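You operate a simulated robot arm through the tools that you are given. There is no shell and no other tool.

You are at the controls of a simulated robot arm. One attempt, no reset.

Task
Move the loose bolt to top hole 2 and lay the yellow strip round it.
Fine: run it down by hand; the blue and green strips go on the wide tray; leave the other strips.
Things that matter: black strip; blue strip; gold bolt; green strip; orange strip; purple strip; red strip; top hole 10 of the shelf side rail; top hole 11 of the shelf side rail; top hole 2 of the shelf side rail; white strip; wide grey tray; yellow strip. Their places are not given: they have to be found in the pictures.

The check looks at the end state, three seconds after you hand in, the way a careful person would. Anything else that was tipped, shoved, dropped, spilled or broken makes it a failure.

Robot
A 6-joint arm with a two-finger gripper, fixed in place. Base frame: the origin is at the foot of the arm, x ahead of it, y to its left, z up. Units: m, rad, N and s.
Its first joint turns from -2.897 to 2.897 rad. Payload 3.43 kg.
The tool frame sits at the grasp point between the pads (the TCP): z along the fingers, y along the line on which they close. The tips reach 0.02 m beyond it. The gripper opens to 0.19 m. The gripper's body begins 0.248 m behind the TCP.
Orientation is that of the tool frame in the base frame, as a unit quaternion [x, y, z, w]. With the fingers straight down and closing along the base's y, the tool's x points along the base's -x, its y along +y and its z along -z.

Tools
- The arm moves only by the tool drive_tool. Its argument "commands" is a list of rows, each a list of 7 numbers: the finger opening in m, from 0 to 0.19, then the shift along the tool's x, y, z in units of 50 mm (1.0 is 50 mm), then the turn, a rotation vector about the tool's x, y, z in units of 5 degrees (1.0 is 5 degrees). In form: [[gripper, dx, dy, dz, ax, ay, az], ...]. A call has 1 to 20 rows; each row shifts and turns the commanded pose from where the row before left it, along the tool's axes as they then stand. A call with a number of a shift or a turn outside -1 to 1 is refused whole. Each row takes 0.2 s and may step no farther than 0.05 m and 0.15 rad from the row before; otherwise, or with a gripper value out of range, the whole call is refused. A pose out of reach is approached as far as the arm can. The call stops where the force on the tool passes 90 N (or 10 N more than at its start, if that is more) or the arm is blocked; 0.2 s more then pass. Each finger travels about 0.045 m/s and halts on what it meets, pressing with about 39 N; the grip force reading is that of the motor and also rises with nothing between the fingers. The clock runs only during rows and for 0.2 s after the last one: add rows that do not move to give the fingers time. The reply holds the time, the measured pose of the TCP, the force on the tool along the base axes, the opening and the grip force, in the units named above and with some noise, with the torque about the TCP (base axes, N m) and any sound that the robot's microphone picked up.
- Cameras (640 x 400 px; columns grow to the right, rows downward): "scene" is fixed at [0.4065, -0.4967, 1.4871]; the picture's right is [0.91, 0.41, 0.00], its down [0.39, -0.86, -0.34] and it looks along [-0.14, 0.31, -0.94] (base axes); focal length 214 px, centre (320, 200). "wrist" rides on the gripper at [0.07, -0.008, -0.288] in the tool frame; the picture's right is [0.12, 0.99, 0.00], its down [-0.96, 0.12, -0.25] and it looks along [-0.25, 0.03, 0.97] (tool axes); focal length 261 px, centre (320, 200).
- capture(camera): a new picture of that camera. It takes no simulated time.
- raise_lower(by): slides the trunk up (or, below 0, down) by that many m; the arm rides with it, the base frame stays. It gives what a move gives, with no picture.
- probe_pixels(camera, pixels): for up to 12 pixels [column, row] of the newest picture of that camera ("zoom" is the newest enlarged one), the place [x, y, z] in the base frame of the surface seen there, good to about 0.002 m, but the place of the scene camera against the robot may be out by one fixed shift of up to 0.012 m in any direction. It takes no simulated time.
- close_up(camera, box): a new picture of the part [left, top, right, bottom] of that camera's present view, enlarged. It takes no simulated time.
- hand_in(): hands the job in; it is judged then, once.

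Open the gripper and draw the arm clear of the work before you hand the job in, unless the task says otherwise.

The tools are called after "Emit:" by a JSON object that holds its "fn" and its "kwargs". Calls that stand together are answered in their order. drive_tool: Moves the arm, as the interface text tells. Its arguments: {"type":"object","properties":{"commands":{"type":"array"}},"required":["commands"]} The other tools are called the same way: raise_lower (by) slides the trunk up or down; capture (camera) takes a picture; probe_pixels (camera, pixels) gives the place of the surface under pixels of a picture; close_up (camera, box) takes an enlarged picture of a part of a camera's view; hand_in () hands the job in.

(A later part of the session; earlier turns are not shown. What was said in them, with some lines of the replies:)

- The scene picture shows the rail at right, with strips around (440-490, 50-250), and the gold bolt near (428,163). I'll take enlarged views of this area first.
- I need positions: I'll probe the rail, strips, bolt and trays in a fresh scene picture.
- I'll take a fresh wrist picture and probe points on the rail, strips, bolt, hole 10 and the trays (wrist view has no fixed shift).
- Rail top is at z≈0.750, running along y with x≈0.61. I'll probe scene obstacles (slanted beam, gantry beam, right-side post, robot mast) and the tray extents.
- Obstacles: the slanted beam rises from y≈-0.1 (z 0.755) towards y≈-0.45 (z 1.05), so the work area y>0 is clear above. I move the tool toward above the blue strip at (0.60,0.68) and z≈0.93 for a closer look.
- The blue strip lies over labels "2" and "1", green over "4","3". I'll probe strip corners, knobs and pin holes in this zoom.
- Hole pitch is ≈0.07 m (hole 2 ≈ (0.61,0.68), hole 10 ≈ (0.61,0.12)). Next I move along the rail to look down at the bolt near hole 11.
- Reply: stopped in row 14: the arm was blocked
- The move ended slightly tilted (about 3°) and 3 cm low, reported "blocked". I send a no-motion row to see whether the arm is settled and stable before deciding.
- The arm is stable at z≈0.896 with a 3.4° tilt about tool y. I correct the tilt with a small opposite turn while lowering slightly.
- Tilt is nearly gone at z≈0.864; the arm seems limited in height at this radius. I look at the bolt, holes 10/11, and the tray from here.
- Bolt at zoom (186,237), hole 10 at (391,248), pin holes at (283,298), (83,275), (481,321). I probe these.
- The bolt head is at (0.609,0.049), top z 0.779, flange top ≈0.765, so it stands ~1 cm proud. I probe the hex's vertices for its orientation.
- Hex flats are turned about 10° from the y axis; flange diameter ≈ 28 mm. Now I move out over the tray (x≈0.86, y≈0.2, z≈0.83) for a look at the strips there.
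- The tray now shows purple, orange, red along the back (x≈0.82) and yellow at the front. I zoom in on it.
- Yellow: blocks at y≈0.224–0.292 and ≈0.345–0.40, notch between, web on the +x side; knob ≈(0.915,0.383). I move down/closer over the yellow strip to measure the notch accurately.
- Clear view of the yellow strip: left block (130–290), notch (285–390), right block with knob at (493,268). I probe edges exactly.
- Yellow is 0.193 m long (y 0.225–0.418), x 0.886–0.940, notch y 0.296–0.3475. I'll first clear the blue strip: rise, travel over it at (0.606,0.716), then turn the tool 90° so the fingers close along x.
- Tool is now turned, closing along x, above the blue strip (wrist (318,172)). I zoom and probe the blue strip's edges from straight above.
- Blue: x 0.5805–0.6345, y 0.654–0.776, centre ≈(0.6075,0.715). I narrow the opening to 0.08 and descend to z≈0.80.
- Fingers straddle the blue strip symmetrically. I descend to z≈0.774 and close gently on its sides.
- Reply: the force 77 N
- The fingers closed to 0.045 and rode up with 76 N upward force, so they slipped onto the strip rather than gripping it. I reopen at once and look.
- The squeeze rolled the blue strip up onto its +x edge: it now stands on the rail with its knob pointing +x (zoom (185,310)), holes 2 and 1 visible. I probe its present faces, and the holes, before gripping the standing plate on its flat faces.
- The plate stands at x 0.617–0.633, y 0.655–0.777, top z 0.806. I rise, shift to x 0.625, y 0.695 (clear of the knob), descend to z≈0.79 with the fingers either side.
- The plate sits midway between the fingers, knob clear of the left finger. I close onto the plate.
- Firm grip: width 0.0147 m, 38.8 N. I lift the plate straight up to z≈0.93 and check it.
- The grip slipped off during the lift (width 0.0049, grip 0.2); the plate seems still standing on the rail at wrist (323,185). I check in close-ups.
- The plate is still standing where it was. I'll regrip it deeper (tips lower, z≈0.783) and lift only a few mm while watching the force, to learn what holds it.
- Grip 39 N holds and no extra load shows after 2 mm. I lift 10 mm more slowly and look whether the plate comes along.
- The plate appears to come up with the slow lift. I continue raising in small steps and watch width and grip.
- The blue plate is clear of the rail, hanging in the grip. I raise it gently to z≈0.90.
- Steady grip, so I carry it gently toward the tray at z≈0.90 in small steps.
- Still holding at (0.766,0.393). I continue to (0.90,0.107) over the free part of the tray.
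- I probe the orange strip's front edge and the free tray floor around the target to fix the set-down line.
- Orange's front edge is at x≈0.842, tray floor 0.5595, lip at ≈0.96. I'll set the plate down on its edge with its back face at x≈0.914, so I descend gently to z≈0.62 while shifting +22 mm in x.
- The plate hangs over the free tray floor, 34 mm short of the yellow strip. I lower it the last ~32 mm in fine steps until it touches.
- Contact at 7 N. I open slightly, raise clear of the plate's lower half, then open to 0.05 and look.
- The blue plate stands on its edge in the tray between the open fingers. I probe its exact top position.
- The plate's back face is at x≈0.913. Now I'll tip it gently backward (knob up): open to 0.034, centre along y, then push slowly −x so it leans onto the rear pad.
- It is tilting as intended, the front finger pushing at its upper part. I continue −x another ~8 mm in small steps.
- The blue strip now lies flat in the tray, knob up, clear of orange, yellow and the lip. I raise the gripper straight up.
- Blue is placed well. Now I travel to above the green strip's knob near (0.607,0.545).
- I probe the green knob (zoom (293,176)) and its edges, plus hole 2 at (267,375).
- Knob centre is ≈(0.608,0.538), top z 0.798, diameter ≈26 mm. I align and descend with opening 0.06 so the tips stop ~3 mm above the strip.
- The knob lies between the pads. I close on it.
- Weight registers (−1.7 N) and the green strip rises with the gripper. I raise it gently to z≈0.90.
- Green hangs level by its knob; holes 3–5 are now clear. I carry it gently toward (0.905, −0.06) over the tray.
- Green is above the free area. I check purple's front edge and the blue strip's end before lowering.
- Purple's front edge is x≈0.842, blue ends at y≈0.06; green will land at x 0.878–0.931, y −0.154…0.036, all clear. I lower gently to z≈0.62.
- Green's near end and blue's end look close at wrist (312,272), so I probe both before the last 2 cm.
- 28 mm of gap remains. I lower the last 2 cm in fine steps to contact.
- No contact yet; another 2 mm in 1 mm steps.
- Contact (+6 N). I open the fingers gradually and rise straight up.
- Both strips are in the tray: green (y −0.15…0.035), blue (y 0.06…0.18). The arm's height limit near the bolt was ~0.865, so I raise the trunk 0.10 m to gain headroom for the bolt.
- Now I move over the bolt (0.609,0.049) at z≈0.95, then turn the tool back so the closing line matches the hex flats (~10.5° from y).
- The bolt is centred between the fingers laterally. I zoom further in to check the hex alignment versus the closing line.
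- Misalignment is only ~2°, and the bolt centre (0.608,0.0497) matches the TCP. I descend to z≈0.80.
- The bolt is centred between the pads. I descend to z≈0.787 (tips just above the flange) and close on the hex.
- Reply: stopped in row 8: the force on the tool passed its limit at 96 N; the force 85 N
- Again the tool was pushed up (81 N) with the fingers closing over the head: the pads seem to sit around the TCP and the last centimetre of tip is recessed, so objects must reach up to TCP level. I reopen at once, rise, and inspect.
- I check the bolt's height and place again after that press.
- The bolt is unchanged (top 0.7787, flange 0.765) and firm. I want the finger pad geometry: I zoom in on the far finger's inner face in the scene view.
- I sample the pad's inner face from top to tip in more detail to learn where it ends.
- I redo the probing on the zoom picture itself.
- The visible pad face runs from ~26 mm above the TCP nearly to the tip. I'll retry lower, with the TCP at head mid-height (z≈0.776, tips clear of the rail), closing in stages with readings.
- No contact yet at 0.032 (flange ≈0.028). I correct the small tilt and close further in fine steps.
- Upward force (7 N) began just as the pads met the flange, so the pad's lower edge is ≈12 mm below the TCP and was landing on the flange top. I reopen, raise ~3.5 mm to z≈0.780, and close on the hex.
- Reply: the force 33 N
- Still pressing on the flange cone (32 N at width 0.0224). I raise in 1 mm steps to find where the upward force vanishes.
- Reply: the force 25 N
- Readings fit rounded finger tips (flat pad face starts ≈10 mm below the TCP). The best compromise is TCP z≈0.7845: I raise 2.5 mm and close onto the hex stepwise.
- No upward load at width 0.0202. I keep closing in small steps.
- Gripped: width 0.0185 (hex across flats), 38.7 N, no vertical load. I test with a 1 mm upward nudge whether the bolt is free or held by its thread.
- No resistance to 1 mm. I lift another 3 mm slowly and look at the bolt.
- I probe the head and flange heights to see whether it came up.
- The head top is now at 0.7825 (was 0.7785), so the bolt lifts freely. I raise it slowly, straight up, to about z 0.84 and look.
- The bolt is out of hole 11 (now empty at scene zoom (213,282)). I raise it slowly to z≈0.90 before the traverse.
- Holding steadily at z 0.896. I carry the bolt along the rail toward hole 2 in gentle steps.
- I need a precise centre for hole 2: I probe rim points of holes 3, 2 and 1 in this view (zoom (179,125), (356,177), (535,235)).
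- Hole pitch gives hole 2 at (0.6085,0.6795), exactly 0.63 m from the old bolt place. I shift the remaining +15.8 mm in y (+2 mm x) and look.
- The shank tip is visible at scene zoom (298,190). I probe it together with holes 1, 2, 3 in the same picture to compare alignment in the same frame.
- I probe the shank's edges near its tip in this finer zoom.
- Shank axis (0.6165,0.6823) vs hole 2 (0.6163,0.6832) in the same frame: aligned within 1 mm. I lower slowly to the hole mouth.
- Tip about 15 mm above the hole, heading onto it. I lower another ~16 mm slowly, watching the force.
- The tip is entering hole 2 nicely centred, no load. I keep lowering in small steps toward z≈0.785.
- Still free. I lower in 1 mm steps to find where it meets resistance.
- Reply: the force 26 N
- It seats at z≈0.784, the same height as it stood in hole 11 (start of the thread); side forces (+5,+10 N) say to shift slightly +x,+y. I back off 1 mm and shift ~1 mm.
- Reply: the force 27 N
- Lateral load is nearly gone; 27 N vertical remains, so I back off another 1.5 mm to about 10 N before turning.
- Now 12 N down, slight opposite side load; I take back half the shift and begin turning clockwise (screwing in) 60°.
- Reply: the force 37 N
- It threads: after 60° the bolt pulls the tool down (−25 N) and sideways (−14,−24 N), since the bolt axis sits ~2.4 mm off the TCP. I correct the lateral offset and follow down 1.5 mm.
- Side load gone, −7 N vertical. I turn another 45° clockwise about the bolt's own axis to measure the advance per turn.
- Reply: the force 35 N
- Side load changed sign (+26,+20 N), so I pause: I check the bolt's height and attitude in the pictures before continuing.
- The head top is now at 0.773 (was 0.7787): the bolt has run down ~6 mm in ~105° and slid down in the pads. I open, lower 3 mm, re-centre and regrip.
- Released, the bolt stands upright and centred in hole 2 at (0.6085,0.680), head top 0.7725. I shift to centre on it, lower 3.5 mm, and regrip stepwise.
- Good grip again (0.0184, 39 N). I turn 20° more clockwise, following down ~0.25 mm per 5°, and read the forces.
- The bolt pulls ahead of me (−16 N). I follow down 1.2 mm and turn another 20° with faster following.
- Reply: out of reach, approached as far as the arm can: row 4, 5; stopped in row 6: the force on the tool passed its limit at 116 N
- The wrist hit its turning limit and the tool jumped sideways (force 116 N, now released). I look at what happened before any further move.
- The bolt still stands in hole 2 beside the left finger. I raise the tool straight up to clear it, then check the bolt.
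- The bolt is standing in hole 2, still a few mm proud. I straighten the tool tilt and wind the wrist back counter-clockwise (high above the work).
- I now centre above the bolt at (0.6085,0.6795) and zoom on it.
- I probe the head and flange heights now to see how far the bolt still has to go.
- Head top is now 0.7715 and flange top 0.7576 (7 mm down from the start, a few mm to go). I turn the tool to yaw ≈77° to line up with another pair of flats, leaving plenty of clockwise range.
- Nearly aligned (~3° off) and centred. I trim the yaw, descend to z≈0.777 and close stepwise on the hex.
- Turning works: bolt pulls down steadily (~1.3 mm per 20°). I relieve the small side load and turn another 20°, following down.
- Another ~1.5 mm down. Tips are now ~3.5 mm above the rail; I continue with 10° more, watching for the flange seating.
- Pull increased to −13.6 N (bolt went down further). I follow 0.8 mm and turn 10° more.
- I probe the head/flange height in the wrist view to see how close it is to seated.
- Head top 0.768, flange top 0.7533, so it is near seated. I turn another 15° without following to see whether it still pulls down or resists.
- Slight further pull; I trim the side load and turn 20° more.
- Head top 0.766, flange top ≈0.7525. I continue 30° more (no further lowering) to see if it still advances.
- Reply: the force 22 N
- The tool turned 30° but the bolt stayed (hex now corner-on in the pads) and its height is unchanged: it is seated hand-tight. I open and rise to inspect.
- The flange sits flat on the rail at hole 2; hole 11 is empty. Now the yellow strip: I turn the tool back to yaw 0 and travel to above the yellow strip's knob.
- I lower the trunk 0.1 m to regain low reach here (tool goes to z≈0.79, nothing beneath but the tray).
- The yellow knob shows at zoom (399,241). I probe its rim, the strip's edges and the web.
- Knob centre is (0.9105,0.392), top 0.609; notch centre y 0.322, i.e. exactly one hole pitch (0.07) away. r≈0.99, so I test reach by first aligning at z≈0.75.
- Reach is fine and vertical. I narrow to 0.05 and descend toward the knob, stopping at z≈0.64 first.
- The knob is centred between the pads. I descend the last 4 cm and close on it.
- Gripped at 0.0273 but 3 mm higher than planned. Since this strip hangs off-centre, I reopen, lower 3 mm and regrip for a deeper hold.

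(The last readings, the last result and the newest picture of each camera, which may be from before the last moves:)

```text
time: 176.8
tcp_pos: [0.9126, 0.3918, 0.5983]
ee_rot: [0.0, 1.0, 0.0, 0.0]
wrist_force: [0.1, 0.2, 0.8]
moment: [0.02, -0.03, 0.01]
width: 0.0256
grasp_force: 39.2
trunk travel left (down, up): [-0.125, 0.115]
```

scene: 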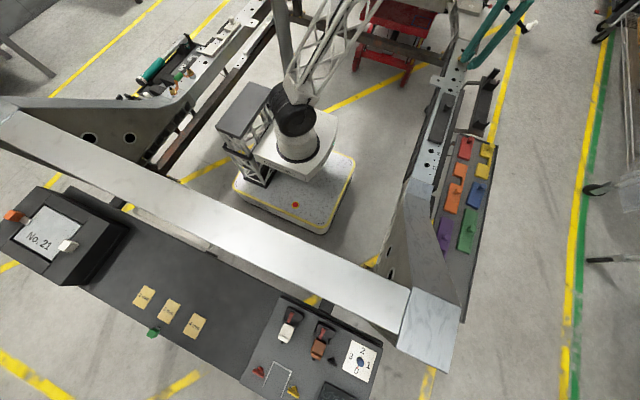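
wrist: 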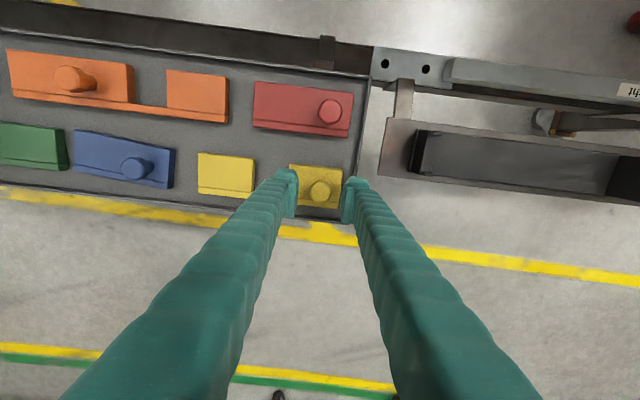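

Better (0.0256, 39 N at z 0.598). I lift 1 cm slowly and check that the strip stays level.

Emit:
{"fn": "drive_tool", "kwargs": {"commands": [[0.01, 0, 0, -0.04, 0, 0, 0], [0.01, 0, 0, -0.05, 0, 0, 0], [0.01, 0, 0, -0.05, 0, 0, 0], [0.01, 0, 0, -0.06, 0, 0, 0], [0.01, 0, 0, 0, 0, 0, 0]]}}

Emit:
{"fn": "capture", "kwargs": {"camera": "wrist"}}

Emit:
{"fn": "capture", "kwargs": {"camera": "scene"}}

Emit:
{"fn": "close_up", "kwargs": {"camera": "scene", "box": [450, 120, 520, 190]}}

Emit:
{"fn": "probe_pixels", "kwargs": {"camera": "wrist", "pixels": [[280, 170], [225, 165], [250, 170], [210, 180], [310, 175], [320, 165]]}}

```text
time: 178.0
tcp_pos: [0.9118, 0.3923, 0.6084]
ee_rot: [0.0, 1.0, 0.0, 0.0]
wrist_force: [0.5, 0.0, -1.1]
moment: [0.08, 0.01, -0.02]
width: 0.025
grasp_force: 38.7
trunk travel left (down, up): [-0.125, 0.115]
```

```text
taken
```

wrist: 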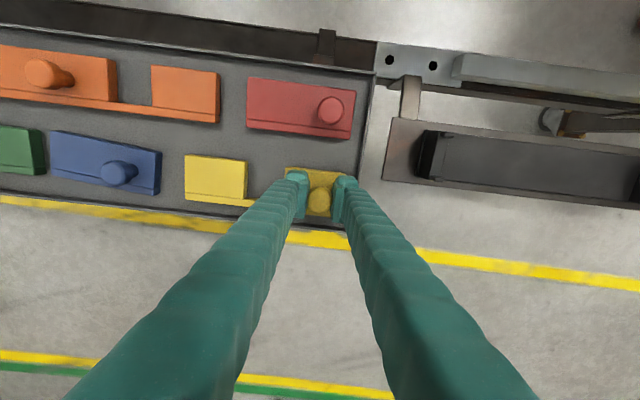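

```text
taken
```

scene: 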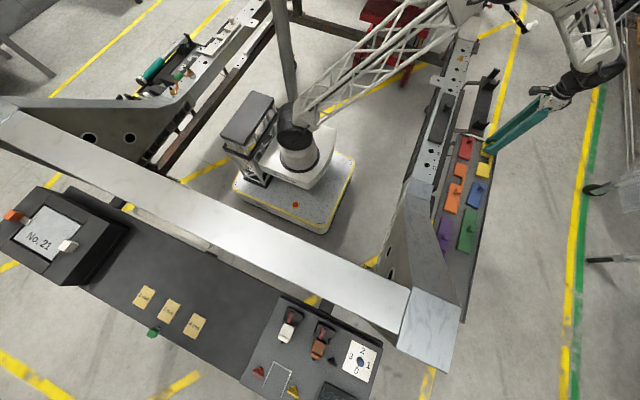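

```text
5.71 times, centred on (485, 155) of scene
```

zoom: 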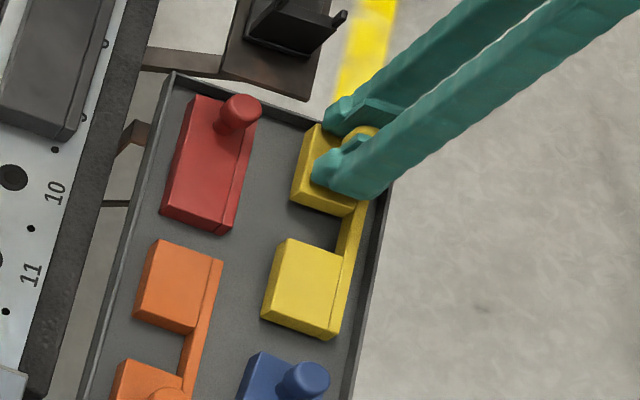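

```text
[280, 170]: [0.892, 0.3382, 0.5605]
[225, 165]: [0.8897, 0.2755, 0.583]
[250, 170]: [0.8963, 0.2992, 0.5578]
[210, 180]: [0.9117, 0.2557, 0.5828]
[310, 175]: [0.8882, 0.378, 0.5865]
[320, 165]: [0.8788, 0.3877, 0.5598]
```

The strip is up, drooping only ~2° at the far end (top 0.583 vs 0.5865). I raise it slowly.

Emit:
{"fn": "drive_tool", "kwargs": {"commands": [[0.01, 0, 0, -0.06, 0, 0, 0], [0.01, 0, 0, -0.1, 0, 0, 0], [0.01, 0, 0, -0.14, 0, 0, 0], [0.01, 0, 0, -0.16, 0, 0, 0], [0.01, 0, 0, -0.16, 0, 0, 0], [0.01, 0, 0, -0.16, 0, 0, 0], [0.01, 0, 0, -0.16, 0, 0, 0], [0.01, 0, 0, -0.16, 0, 0, 0], [0.01, 0, 0, -0.16, 0, 0, 0], [0.01, 0, 0, -0.16, 0, 0, 0], [0.01, 0, 0, -0.16, 0, 0, 0], [0.01, 0, 0, -0.16, 0, 0, 0], [0.01, 0, 0, -0.16, 0, 0, 0], [0.01, 0, 0, -0.16, 0, 0, 0], [0.01, 0, 0, -0.14, 0, 0, 0], [0.01, 0, 0, -0.1, 0, 0, 0], [0.01, 0, 0, -0.06, 0, 0, 0], [0.01, 0, 0, 0, 0, 0, 0]]}}

Emit:
{"fn": "capture", "kwargs": {"camera": "wrist"}}

Emit:
{"fn": "probe_pixels", "kwargs": {"camera": "wrist", "pixels": [[215, 165], [230, 175], [205, 185], [310, 175], [330, 180], [250, 198]]}}

```text
time: 181.8
tcp_pos: [0.9138, 0.3914, 0.7275]
ee_rot: [-0.001, 1.0, 0.001, -0.001]
wrist_force: [1.2, 0.1, -0.7]
moment: [0.09, 0.02, -0.01]
width: 0.0247
grasp_force: 39.6
trunk travel left (down, up): [-0.125, 0.115]
```

```text
taken
```

wrist: 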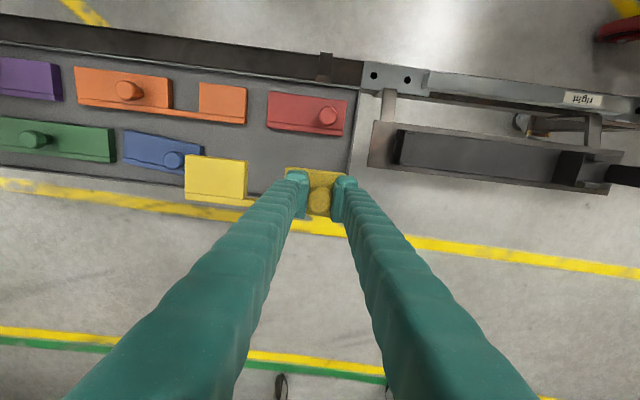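

```text
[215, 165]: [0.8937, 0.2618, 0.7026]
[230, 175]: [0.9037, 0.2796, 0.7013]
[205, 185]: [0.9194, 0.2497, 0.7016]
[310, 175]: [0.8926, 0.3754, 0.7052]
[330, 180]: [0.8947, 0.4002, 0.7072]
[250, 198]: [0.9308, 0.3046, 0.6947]
```

Stable tilt (~2°). I raise it further to z≈0.86.

Emit:
{"fn": "drive_tool", "kwargs": {"commands": [[0.01, 0, 0, -0.06, 0, 0, 0], [0.01, 0, 0, -0.1, 0, 0, 0], [0.01, 0, 0, -0.14, 0, 0, 0], [0.01, 0, 0, -0.16, 0, 0, 0], [0.01, 0, 0, -0.16, 0, 0, 0], [0.01, 0, 0, -0.16, 0, 0, 0], [0.01, 0, 0, -0.16, 0, 0, 0], [0.01, 0, 0, -0.16, 0, 0, 0], [0.01, 0, 0, -0.16, 0, 0, 0], [0.01, 0, 0, -0.16, 0, 0, 0], [0.01, 0, 0, -0.16, 0, 0, 0], [0.01, 0, 0, -0.16, 0, 0, 0], [0.01, 0, 0, -0.16, 0, 0, 0], [0.01, 0, 0, -0.16, 0, 0, 0], [0.01, 0, 0, -0.16, 0, 0, 0], [0.01, 0, 0, -0.16, 0, 0, 0], [0.01, 0, 0, -0.14, 0, 0, 0], [0.01, 0, 0, -0.1, 0, 0, 0], [0.01, 0, 0, -0.06, 0, 0, 0], [0.01, 0, 0, 0, 0, 0, 0]]}}

```text
time: 186.0
tcp_pos: [0.9138, 0.392, 0.8605]
ee_rot: [0.0, 1.0, 0.0, -0.002]
wrist_force: [1.5, -0.4, -1.8]
moment: [0.08, 0.01, 0.01]
width: 0.0247
grasp_force: 39.2
trunk travel left (down, up): [-0.125, 0.115]
```

Steady. I carry it in gentle steps toward above hole 2's place (TCP target (0.610,0.7495)).

Emit:
{"fn": "drive_tool", "kwargs": {"commands": [[0.01, 0.06, 0.07, 0, 0, 0, 0], [0.01, 0.12, 0.141, 0, 0, 0, 0], [0.01, 0.16, 0.188, 0, 0, 0, 0], [0.01, 0.2, 0.235, 0, 0, 0, 0], [0.01, 0.2, 0.235, 0, 0, 0, 0], [0.01, 0.2, 0.235, 0, 0, 0, 0], [0.01, 0.2, 0.235, 0, 0, 0, 0], [0.01, 0.2, 0.235, 0, 0, 0, 0], [0.01, 0.2, 0.235, 0, 0, 0, 0], [0.01, 0.2, 0.235, 0, 0, 0, 0], [0.01, 0.2, 0.235, 0, 0, 0, 0], [0.01, 0.2, 0.235, 0, 0, 0, 0], [0.01, 0.2, 0.235, 0, 0, 0, 0], [0.01, 0.2, 0.235, 0, 0, 0, 0], [0.01, 0.2, 0.235, 0, 0, 0, 0], [0.01, 0.2, 0.235, 0, 0, 0, 0], [0.01, 0.16, 0.188, 0, 0, 0, 0], [0.01, 0.12, 0.141, 0, 0, 0, 0], [0.01, 0.06, 0.07, 0, 0, 0, 0], [0.01, 0, 0, 0, 0, 0, 0]]}}

Emit:
{"fn": "capture", "kwargs": {"camera": "wrist"}}

```text
time: 190.2
tcp_pos: [0.7483, 0.5869, 0.8612]
ee_rot: [-0.001, 1.0, 0.0, -0.001]
wrist_force: [-0.5, 0.0, -1.4]
moment: [0.07, 0.0, 0.01]
width: 0.0244
grasp_force: 39.0
trunk travel left (down, up): [-0.125, 0.115]
```

```text
taken
```

wrist: 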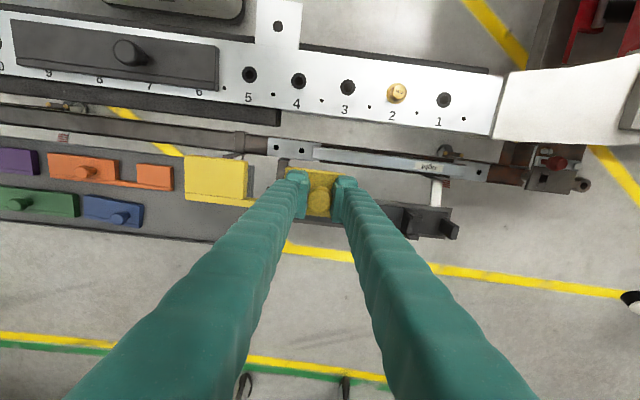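

Halfway, holding well. I continue to above the bolt site.

Emit:
{"fn": "drive_tool", "kwargs": {"commands": [[0.01, 0.059, 0.07, 0, 0, 0, 0], [0.01, 0.119, 0.139, 0, 0, 0, 0], [0.01, 0.158, 0.186, 0, 0, 0, 0], [0.01, 0.1976, 0.2323, 0, 0, 0, 0], [0.01, 0.1976, 0.2323, 0, 0, 0, 0], [0.01, 0.1976, 0.2323, 0, 0, 0, 0], [0.01, 0.1976, 0.2323, 0, 0, 0, 0], [0.01, 0.1976, 0.2323, 0, 0, 0, 0], [0.01, 0.1976, 0.2323, 0, 0, 0, 0], [0.01, 0.1976, 0.2323, 0, 0, 0, 0], [0.01, 0.1976, 0.2323, 0, 0, 0, 0], [0.01, 0.1976, 0.2323, 0, 0, 0, 0], [0.01, 0.1976, 0.2323, 0, 0, 0, 0], [0.01, 0.178, 0.209, 0, 0, 0, 0], [0.01, 0.138, 0.163, 0, 0, 0, 0], [0.01, 0.079, 0.093, 0, 0, 0, 0], [0.01, 0.059, 0.07, 0, 0, 0, 0], [0.01, 0, 0, 0, 0, 0, 0]]}}

Emit:
{"fn": "capture", "kwargs": {"camera": "wrist"}}

Emit:
{"fn": "close_up", "kwargs": {"camera": "wrist", "box": [160, 120, 380, 250]}}

Emit:
{"fn": "capture", "kwargs": {"camera": "scene"}}

```text
time: 194.0
tcp_pos: [0.6108, 0.7471, 0.8627]
ee_rot: [-0.001, 1.0, 0.0, -0.001]
wrist_force: [0.4, 0.5, -2.5]
moment: [0.11, 0.01, 0.0]
width: 0.0245
grasp_force: 38.9
trunk travel left (down, up): [-0.125, 0.115]
```

```text
taken
```

wrist: 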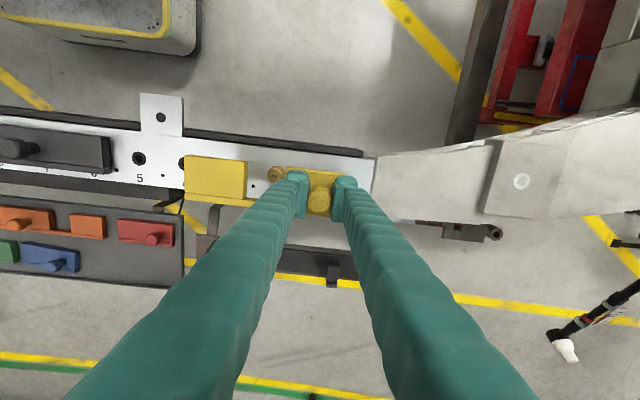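

```text
2.91 times, centred on (270, 185) of wrist
```

zoom: 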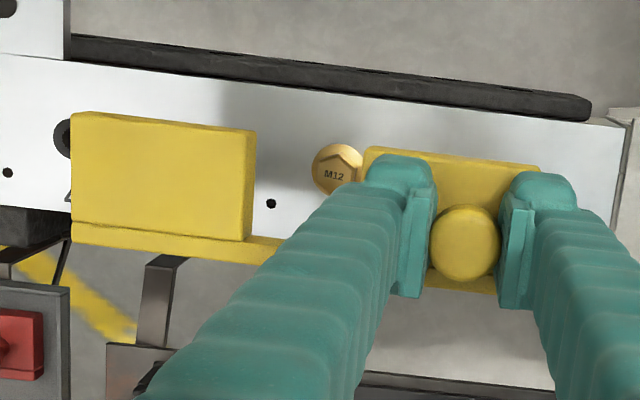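

```text
taken
```

scene: 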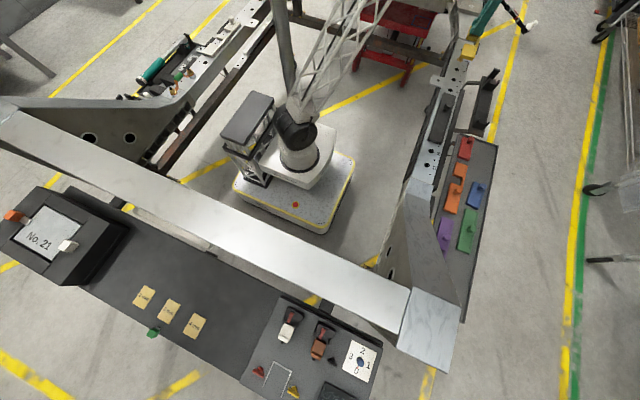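

I probe the strip's actual position (block edges, web inner edge) against the bolt in this view.

Emit:
{"fn": "probe_pixels", "kwargs": {"camera": "zoom", "pixels": [[76, 118], [250, 132], [246, 236], [76, 220], [74, 240], [265, 243], [262, 252], [370, 152], [535, 170], [333, 168], [318, 168], [468, 240]]}}

```text
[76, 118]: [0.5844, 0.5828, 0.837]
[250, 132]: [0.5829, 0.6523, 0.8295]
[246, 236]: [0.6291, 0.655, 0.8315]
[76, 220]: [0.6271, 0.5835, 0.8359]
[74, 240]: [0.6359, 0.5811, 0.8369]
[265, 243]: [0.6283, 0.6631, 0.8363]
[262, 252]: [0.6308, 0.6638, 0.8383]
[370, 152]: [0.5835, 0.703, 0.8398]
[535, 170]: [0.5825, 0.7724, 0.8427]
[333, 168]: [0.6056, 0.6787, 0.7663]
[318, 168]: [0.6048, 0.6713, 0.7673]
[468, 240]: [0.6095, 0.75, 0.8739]
```

Notch spans y 0.654–0.703 (centre 0.678 vs bolt 0.6795) and the web's inner edge is ≈0.627 vs flange edge 0.6225: good. I trim y by +1.5 mm and lower slowly to z≈0.80.

Emit:
{"fn": "drive_tool", "kwargs": {"commands": [[0.01, 0, 0.03, 0.06, 0, 0, 0], [0.01, 0, 0, 0.1, 0, 0, 0], [0.01, 0, 0, 0.14, 0, 0, 0], [0.01, 0, 0, 0.14, 0, 0, 0], [0.01, 0, 0, 0.14, 0, 0, 0], [0.01, 0, 0, 0.14, 0, 0, 0], [0.01, 0, 0, 0.14, 0, 0, 0], [0.01, 0, 0, 0.14, 0, 0, 0], [0.01, 0, 0, 0.1, 0, 0, 0], [0.01, 0, 0, 0.06, 0, 0, 0], [0.01, 0, 0, 0, 0, 0, 0]]}}

Emit:
{"fn": "capture", "kwargs": {"camera": "wrist"}}

Emit:
{"fn": "close_up", "kwargs": {"camera": "wrist", "box": [160, 120, 380, 250]}}

Emit:
{"fn": "close_up", "kwargs": {"camera": "scene", "box": [440, 35, 490, 85]}}

```text
time: 196.4
tcp_pos: [0.6093, 0.7501, 0.8044]
ee_rot: [0.0, 1.0, 0.001, -0.001]
wrist_force: [-0.2, -0.2, -1.8]
moment: [0.1, -0.01, -0.01]
width: 0.0244
grasp_force: 39.0
trunk travel left (down, up): [-0.125, 0.115]
```

```text
taken
```

wrist: 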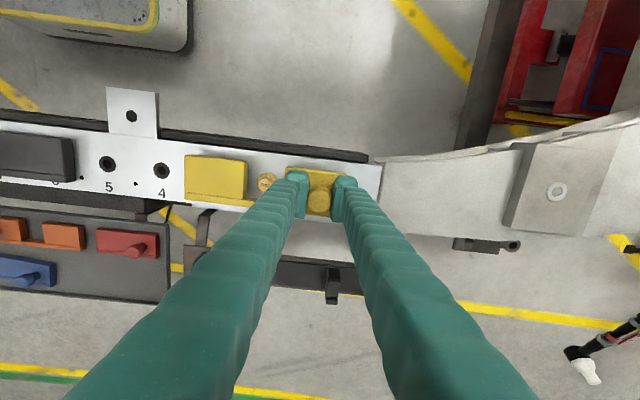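

```text
2.91 times, centred on (270, 185) of wrist
```

zoom: 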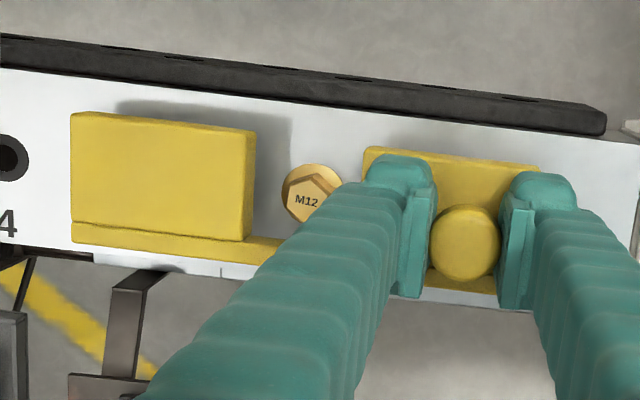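

```text
8.00 times, centred on (465, 60) of scene
```

zoom: 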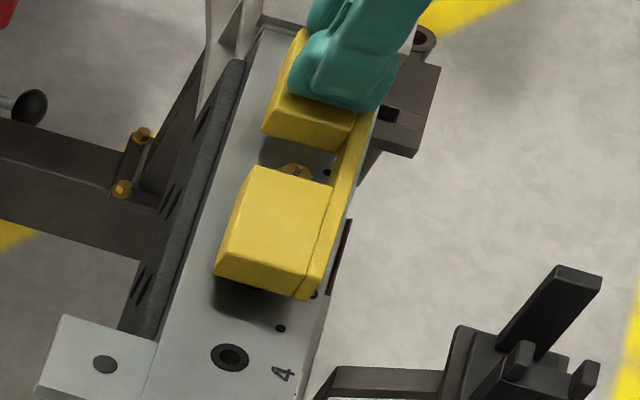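

The notch straddles the bolt as planned. I lower another ~9 mm in fine steps.

Emit:
{"fn": "drive_tool", "kwargs": {"commands": [[0.01, 0, 0, 0.05, 0, 0, 0], [0.01, 0, 0, 0.05, 0, 0, 0], [0.01, 0, 0, 0.04, 0, 0, 0], [0.01, 0, 0, 0.04, 0, 0, 0], [0.01, 0, 0, 0, 0, 0, 0]]}}

Emit:
{"fn": "drive_tool", "kwargs": {"commands": [[0.01, 0, 0, 0.03, 0, 0, 0], [0.01, 0, 0, 0.03, 0, 0, 0], [0.01, 0, 0, 0, 0, 0, 0]]}}

```text
time: 197.6
tcp_pos: [0.609, 0.7505, 0.7948]
ee_rot: [-0.001, 1.0, 0.0, -0.001]
wrist_force: [0.9, -0.7, -1.2]
moment: [0.1, 0.01, 0.01]
width: 0.0242
grasp_force: 39.0
trunk travel left (down, up): [-0.125, 0.115]
```

```text
time: 198.4
tcp_pos: [0.6104, 0.751, 0.7912]
ee_rot: [-0.001, 1.0, 0.0, -0.001]
wrist_force: [0.1, 0.4, -0.8]
moment: [0.02, -0.04, 0.05]
width: 0.0242
grasp_force: 39.2
trunk travel left (down, up): [-0.125, 0.115]
```

The droop moment vanished (0.10→0.02), so the far end is touching the rail. I lower the last ~3 mm in 1 mm steps.

Emit:
{"fn": "drive_tool", "kwargs": {"commands": [[0.01, 0, 0, 0.02, 0, 0, 0], [0.01, 0, 0, 0.02, 0, 0, 0], [0.01, 0, 0, 0, 0, 0, 0]]}}

Emit:
{"fn": "drive_tool", "kwargs": {"commands": [[0.01, 0, 0, 0.02, 0, 0, 0], [0.01, 0, 0, 0, 0, 0, 0]]}}

```text
time: 199.2
tcp_pos: [0.6094, 0.7496, 0.7889]
ee_rot: [-0.001, 1.0, 0.0, -0.001]
wrist_force: [-0.3, 0.4, -0.2]
moment: [-0.05, 0.0, 0.0]
width: 0.0244
grasp_force: 39.1
trunk travel left (down, up): [-0.125, 0.115]
```

```text
time: 199.8
tcp_pos: [0.6101, 0.7489, 0.7909]
ee_rot: [0.0, 1.0, 0.0, -0.001]
wrist_force: [0.8, -0.3, -0.9]
moment: [-0.04, 0.0, 0.03]
width: 0.0245
grasp_force: 38.8
trunk travel left (down, up): [-0.125, 0.115]
```

Not yet fully down (−0.9 N). I keep stepping 1 mm until a clear contact force appears.

Emit:
{"fn": "drive_tool", "kwargs": {"commands": [[0.01, 0, 0, 0.02, 0, 0, 0], [0.01, 0, 0, 0, 0, 0, 0]]}}

Emit:
{"fn": "drive_tool", "kwargs": {"commands": [[0.01, 0, 0, 0.015, 0, 0, 0], [0.01, 0, 0, 0, 0, 0, 0]]}}

```text
time: 200.4
tcp_pos: [0.61, 0.7497, 0.7885]
ee_rot: [0.0, 1.0, 0.0, 0.0]
wrist_force: [0.4, -0.6, -1.2]
moment: [-0.04, 0.0, -0.04]
width: 0.0244
grasp_force: 39.0
trunk travel left (down, up): [-0.125, 0.115]
```

```text
time: 201.0
tcp_pos: [0.611, 0.7484, 0.7871]
ee_rot: [0.0, 1.0, 0.0, -0.001]
wrist_force: [-0.8, 0.4, -0.4]
moment: [-0.03, 0.0, -0.04]
width: 0.0244
grasp_force: 38.9
trunk travel left (down, up): [-0.125, 0.115]
```

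I check the strip's level with probes of both blocks before going on.

Emit:
{"fn": "capture", "kwargs": {"camera": "wrist"}}

Emit:
{"fn": "close_up", "kwargs": {"camera": "wrist", "box": [160, 120, 380, 250]}}

Emit:
{"fn": "probe_pixels", "kwargs": {"camera": "zoom", "pixels": [[80, 125], [240, 140], [80, 215], [200, 200], [400, 150], [470, 180], [520, 172], [250, 250], [310, 198], [450, 280], [150, 170], [462, 165]]}}

```text
taken
```

wrist: 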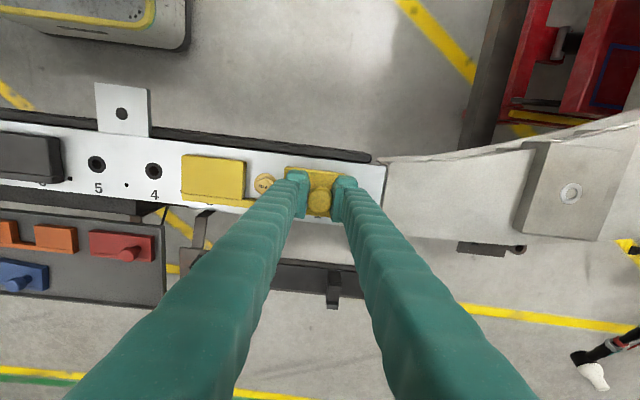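

```text
2.91 times, centred on (270, 185) of wrist
```

zoom: 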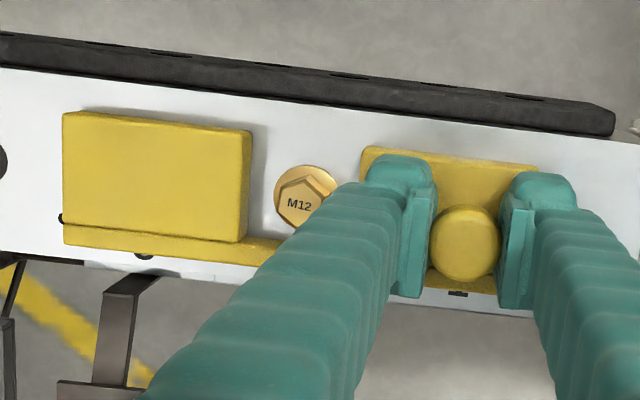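

```text
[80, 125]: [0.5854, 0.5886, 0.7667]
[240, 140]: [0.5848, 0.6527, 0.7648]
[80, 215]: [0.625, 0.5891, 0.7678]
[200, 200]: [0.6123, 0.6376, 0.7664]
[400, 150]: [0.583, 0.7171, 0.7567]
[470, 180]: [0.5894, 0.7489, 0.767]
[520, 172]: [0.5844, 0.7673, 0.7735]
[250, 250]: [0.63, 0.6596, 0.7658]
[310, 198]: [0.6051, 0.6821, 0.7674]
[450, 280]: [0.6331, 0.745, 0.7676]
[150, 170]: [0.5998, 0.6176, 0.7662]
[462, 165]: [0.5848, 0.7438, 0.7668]
```

Both blocks read 0.766–0.768: the yellow strip lies flat on the rail with the bolt in its notch. I open the fingers gradually and rise.

Emit:
{"fn": "drive_tool", "kwargs": {"commands": [[0.028, 0, 0, 0, 0, 0, 0], [0.034, 0, 0, 0, 0, 0, 0], [0.042, 0, 0, 0, 0, 0, 0], [0.046, 0, 0, 0, 0, 0, 0], [0.046, 0, 0, -0.15, 0, 0, 0], [0.046, 0, 0, -0.3, 0, 0, 0], [0.046, 0, 0, -0.5, 0, 0, 0], [0.046, 0, 0, -0.6, 0, 0, 0], [0.05, 0, 0, -0.6, 0, 0, 0], [0.05, 0, 0, 0, 0, 0, 0]]}}

Emit:
{"fn": "capture", "kwargs": {"camera": "wrist"}}

Emit:
{"fn": "close_up", "kwargs": {"camera": "wrist", "box": [180, 110, 400, 240]}}

Emit:
{"fn": "close_up", "kwargs": {"camera": "scene", "box": [435, 30, 485, 90]}}

```text
time: 203.2
tcp_pos: [0.6124, 0.7497, 0.8939]
ee_rot: [-0.001, 1.0, -0.001, -0.001]
wrist_force: [0.0, 0.1, 0.4]
moment: [0.04, -0.02, 0.0]
width: 0.0496
grasp_force: 0.1
trunk travel left (down, up): [-0.125, 0.115]
```

```text
taken
```

wrist: 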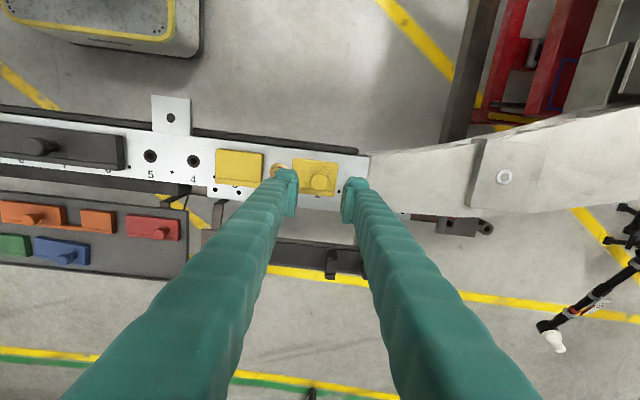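

```text
2.91 times, centred on (290, 175) of wrist
```

zoom: 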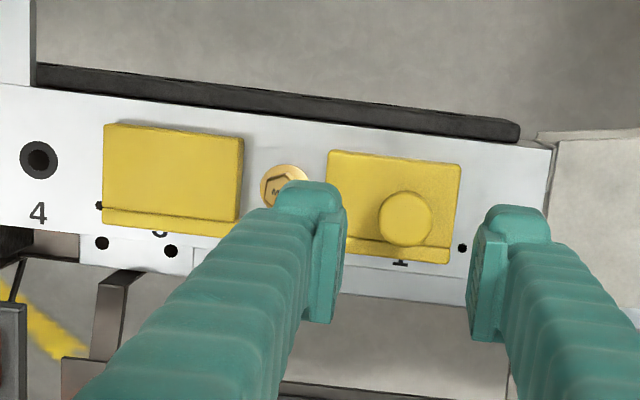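

```text
6.67 times, centred on (460, 60) of scene
```

zoom: 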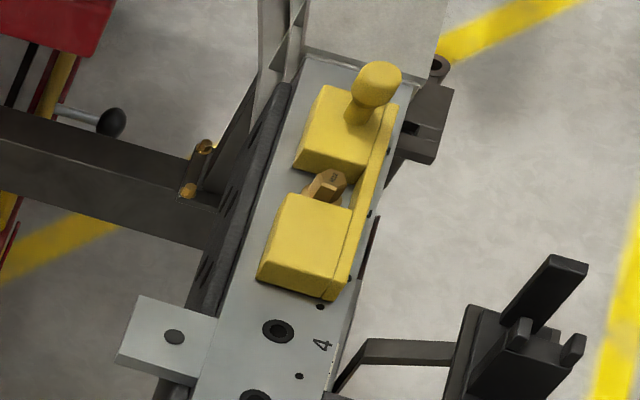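

The yellow strip lies around the seated bolt. I open the gripper and withdraw up and back to the start area for a final inspection.

Emit:
{"fn": "drive_tool", "kwargs": {"commands": [[0.08, 0, 0, -0.5, 0, 0, 0], [0.1, 0.3, -0.2, -0.6, 0, 0, 0], [0.12, 0.5, -0.3, -0.6, 0, 0, 0], [0.15, 0.5, -0.3, -0.6, 0, 0, 0], [0.18, 0.5, -0.3, -0.5, 0, 0, 0], [0.19, 0.4, -0.2, -0.2, 0, 0, 0], [0.19, 0, 0, 0, 0, 0, 0], [0.19, 0, 0, 0, 0, 0, 0]]}}

Emit:
{"fn": "capture", "kwargs": {"camera": "wrist"}}

Emit:
{"fn": "close_up", "kwargs": {"camera": "wrist", "box": [230, 170, 400, 290]}}

Emit:
{"fn": "capture", "kwargs": {"camera": "scene"}}

Emit:
{"fn": "close_up", "kwargs": {"camera": "scene", "box": [390, 30, 530, 270]}}

```text
time: 205.0
tcp_pos: [0.5015, 0.6842, 1.0458]
ee_rot: [0.0, 1.0, 0.0, -0.001]
wrist_force: [1.2, -0.4, 0.1]
moment: [0.02, 0.01, -0.02]
width: 0.1901
grasp_force: 0.1
trunk travel left (down, up): [-0.125, 0.115]
```

```text
taken
```

wrist: 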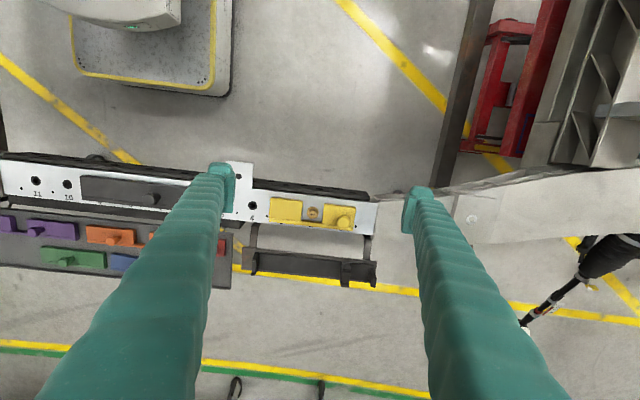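

```text
3.33 times, centred on (315, 230) of wrist
```

zoom: 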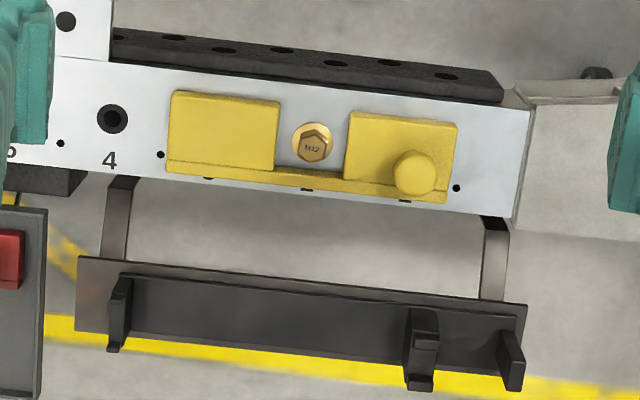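

```text
taken
```

scene: 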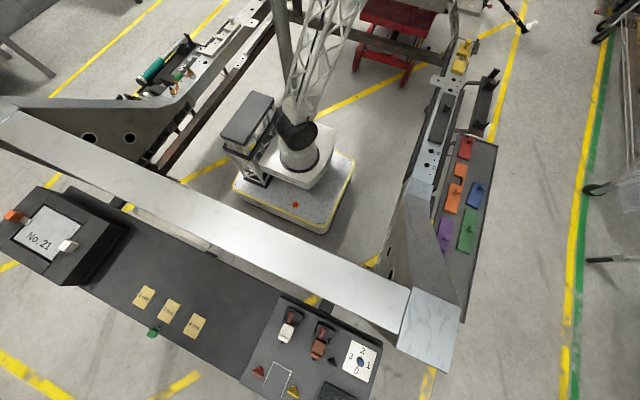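

```text
1.67 times, centred on (460, 150) of scene
```

zoom: 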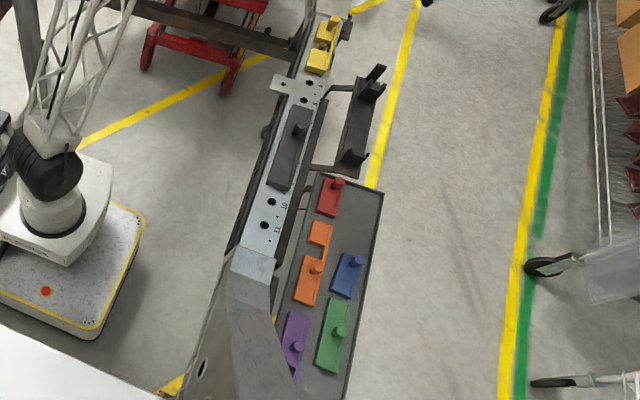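

Everything is in place; I take one last close look at the bolt's flange and the rail for seating.

Emit:
{"fn": "close_up", "kwargs": {"camera": "wrist", "box": [298, 200, 328, 226]}}

Emit:
{"fn": "probe_pixels", "kwargs": {"camera": "zoom", "pixels": [[320, 215], [290, 170], [330, 165], [270, 210], [365, 220], [320, 265], [220, 150], [400, 160], [250, 240], [310, 300], [380, 280], [200, 320]]}}

Emit:
{"fn": "close_up", "kwargs": {"camera": "scene", "box": [450, 45, 475, 70]}}

```text
15.38 times, centred on (313, 213) of wrist
```

zoom: 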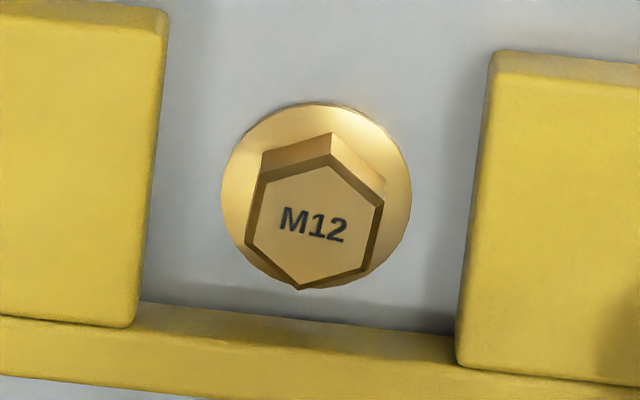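

```text
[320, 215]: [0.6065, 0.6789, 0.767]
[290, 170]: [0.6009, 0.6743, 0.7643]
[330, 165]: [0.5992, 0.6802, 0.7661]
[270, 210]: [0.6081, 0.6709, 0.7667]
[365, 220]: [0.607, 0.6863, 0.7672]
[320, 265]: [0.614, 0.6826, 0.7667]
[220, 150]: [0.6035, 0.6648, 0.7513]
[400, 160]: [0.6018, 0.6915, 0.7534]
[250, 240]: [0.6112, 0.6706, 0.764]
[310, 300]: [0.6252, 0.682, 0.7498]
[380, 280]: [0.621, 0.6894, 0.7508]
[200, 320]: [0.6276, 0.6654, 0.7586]
```

```text
16.00 times, centred on (462, 58) of scene
```

zoom: 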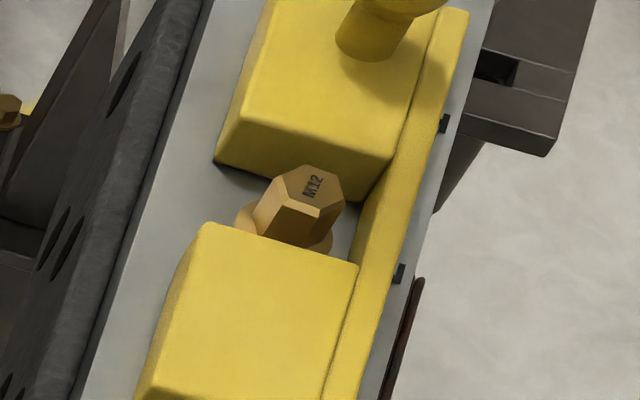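

The bolt sits flush in hole 2, centred in the yellow strip's notch with clearance all round. Blue and green lie flat in the wide tray, the other strips are untouched, and the arm is clear with the gripper open. I hand in.

Emit:
{"fn": "hand_in", "kwargs": {}}

```text
The job is handed in.
```

The job is handed in. The gold bolt is in top hole 2 and run down by hand, with the yellow strip lying flat on the rail around it.

- **Bolt:** it came out of hole 11 freely, was threaded into hole 2, and I turned it clockwise until the fingers slipped on the head. The flange sits on the rail with no gap visible in the pictures.
- **Yellow strip:** its notch is centred on the bolt, with clearance on every side.
- **Blue and green strips:** both lie flat on the wide grey tray, knobs up, clear of the strips already there.
- **Other strips:** I did not touch the red, orange, purple or black strips. I never saw the white one.

Two things went wrong along the way:

- **Blue strip:** my first squeeze rolled it up onto its edge on the rail. I carried it to the tray standing and tipped it over there. It dropped the last part of the way onto the tray floor.
- **Wrist limit:** while I was running the bolt down, the wrist reached its turning limit and the tool jumped sideways off the bolt, passing 116 N. The bolt stayed upright in hole 2, and I regripped it and finished.

The arm is back near its starting pose with the gripper open.
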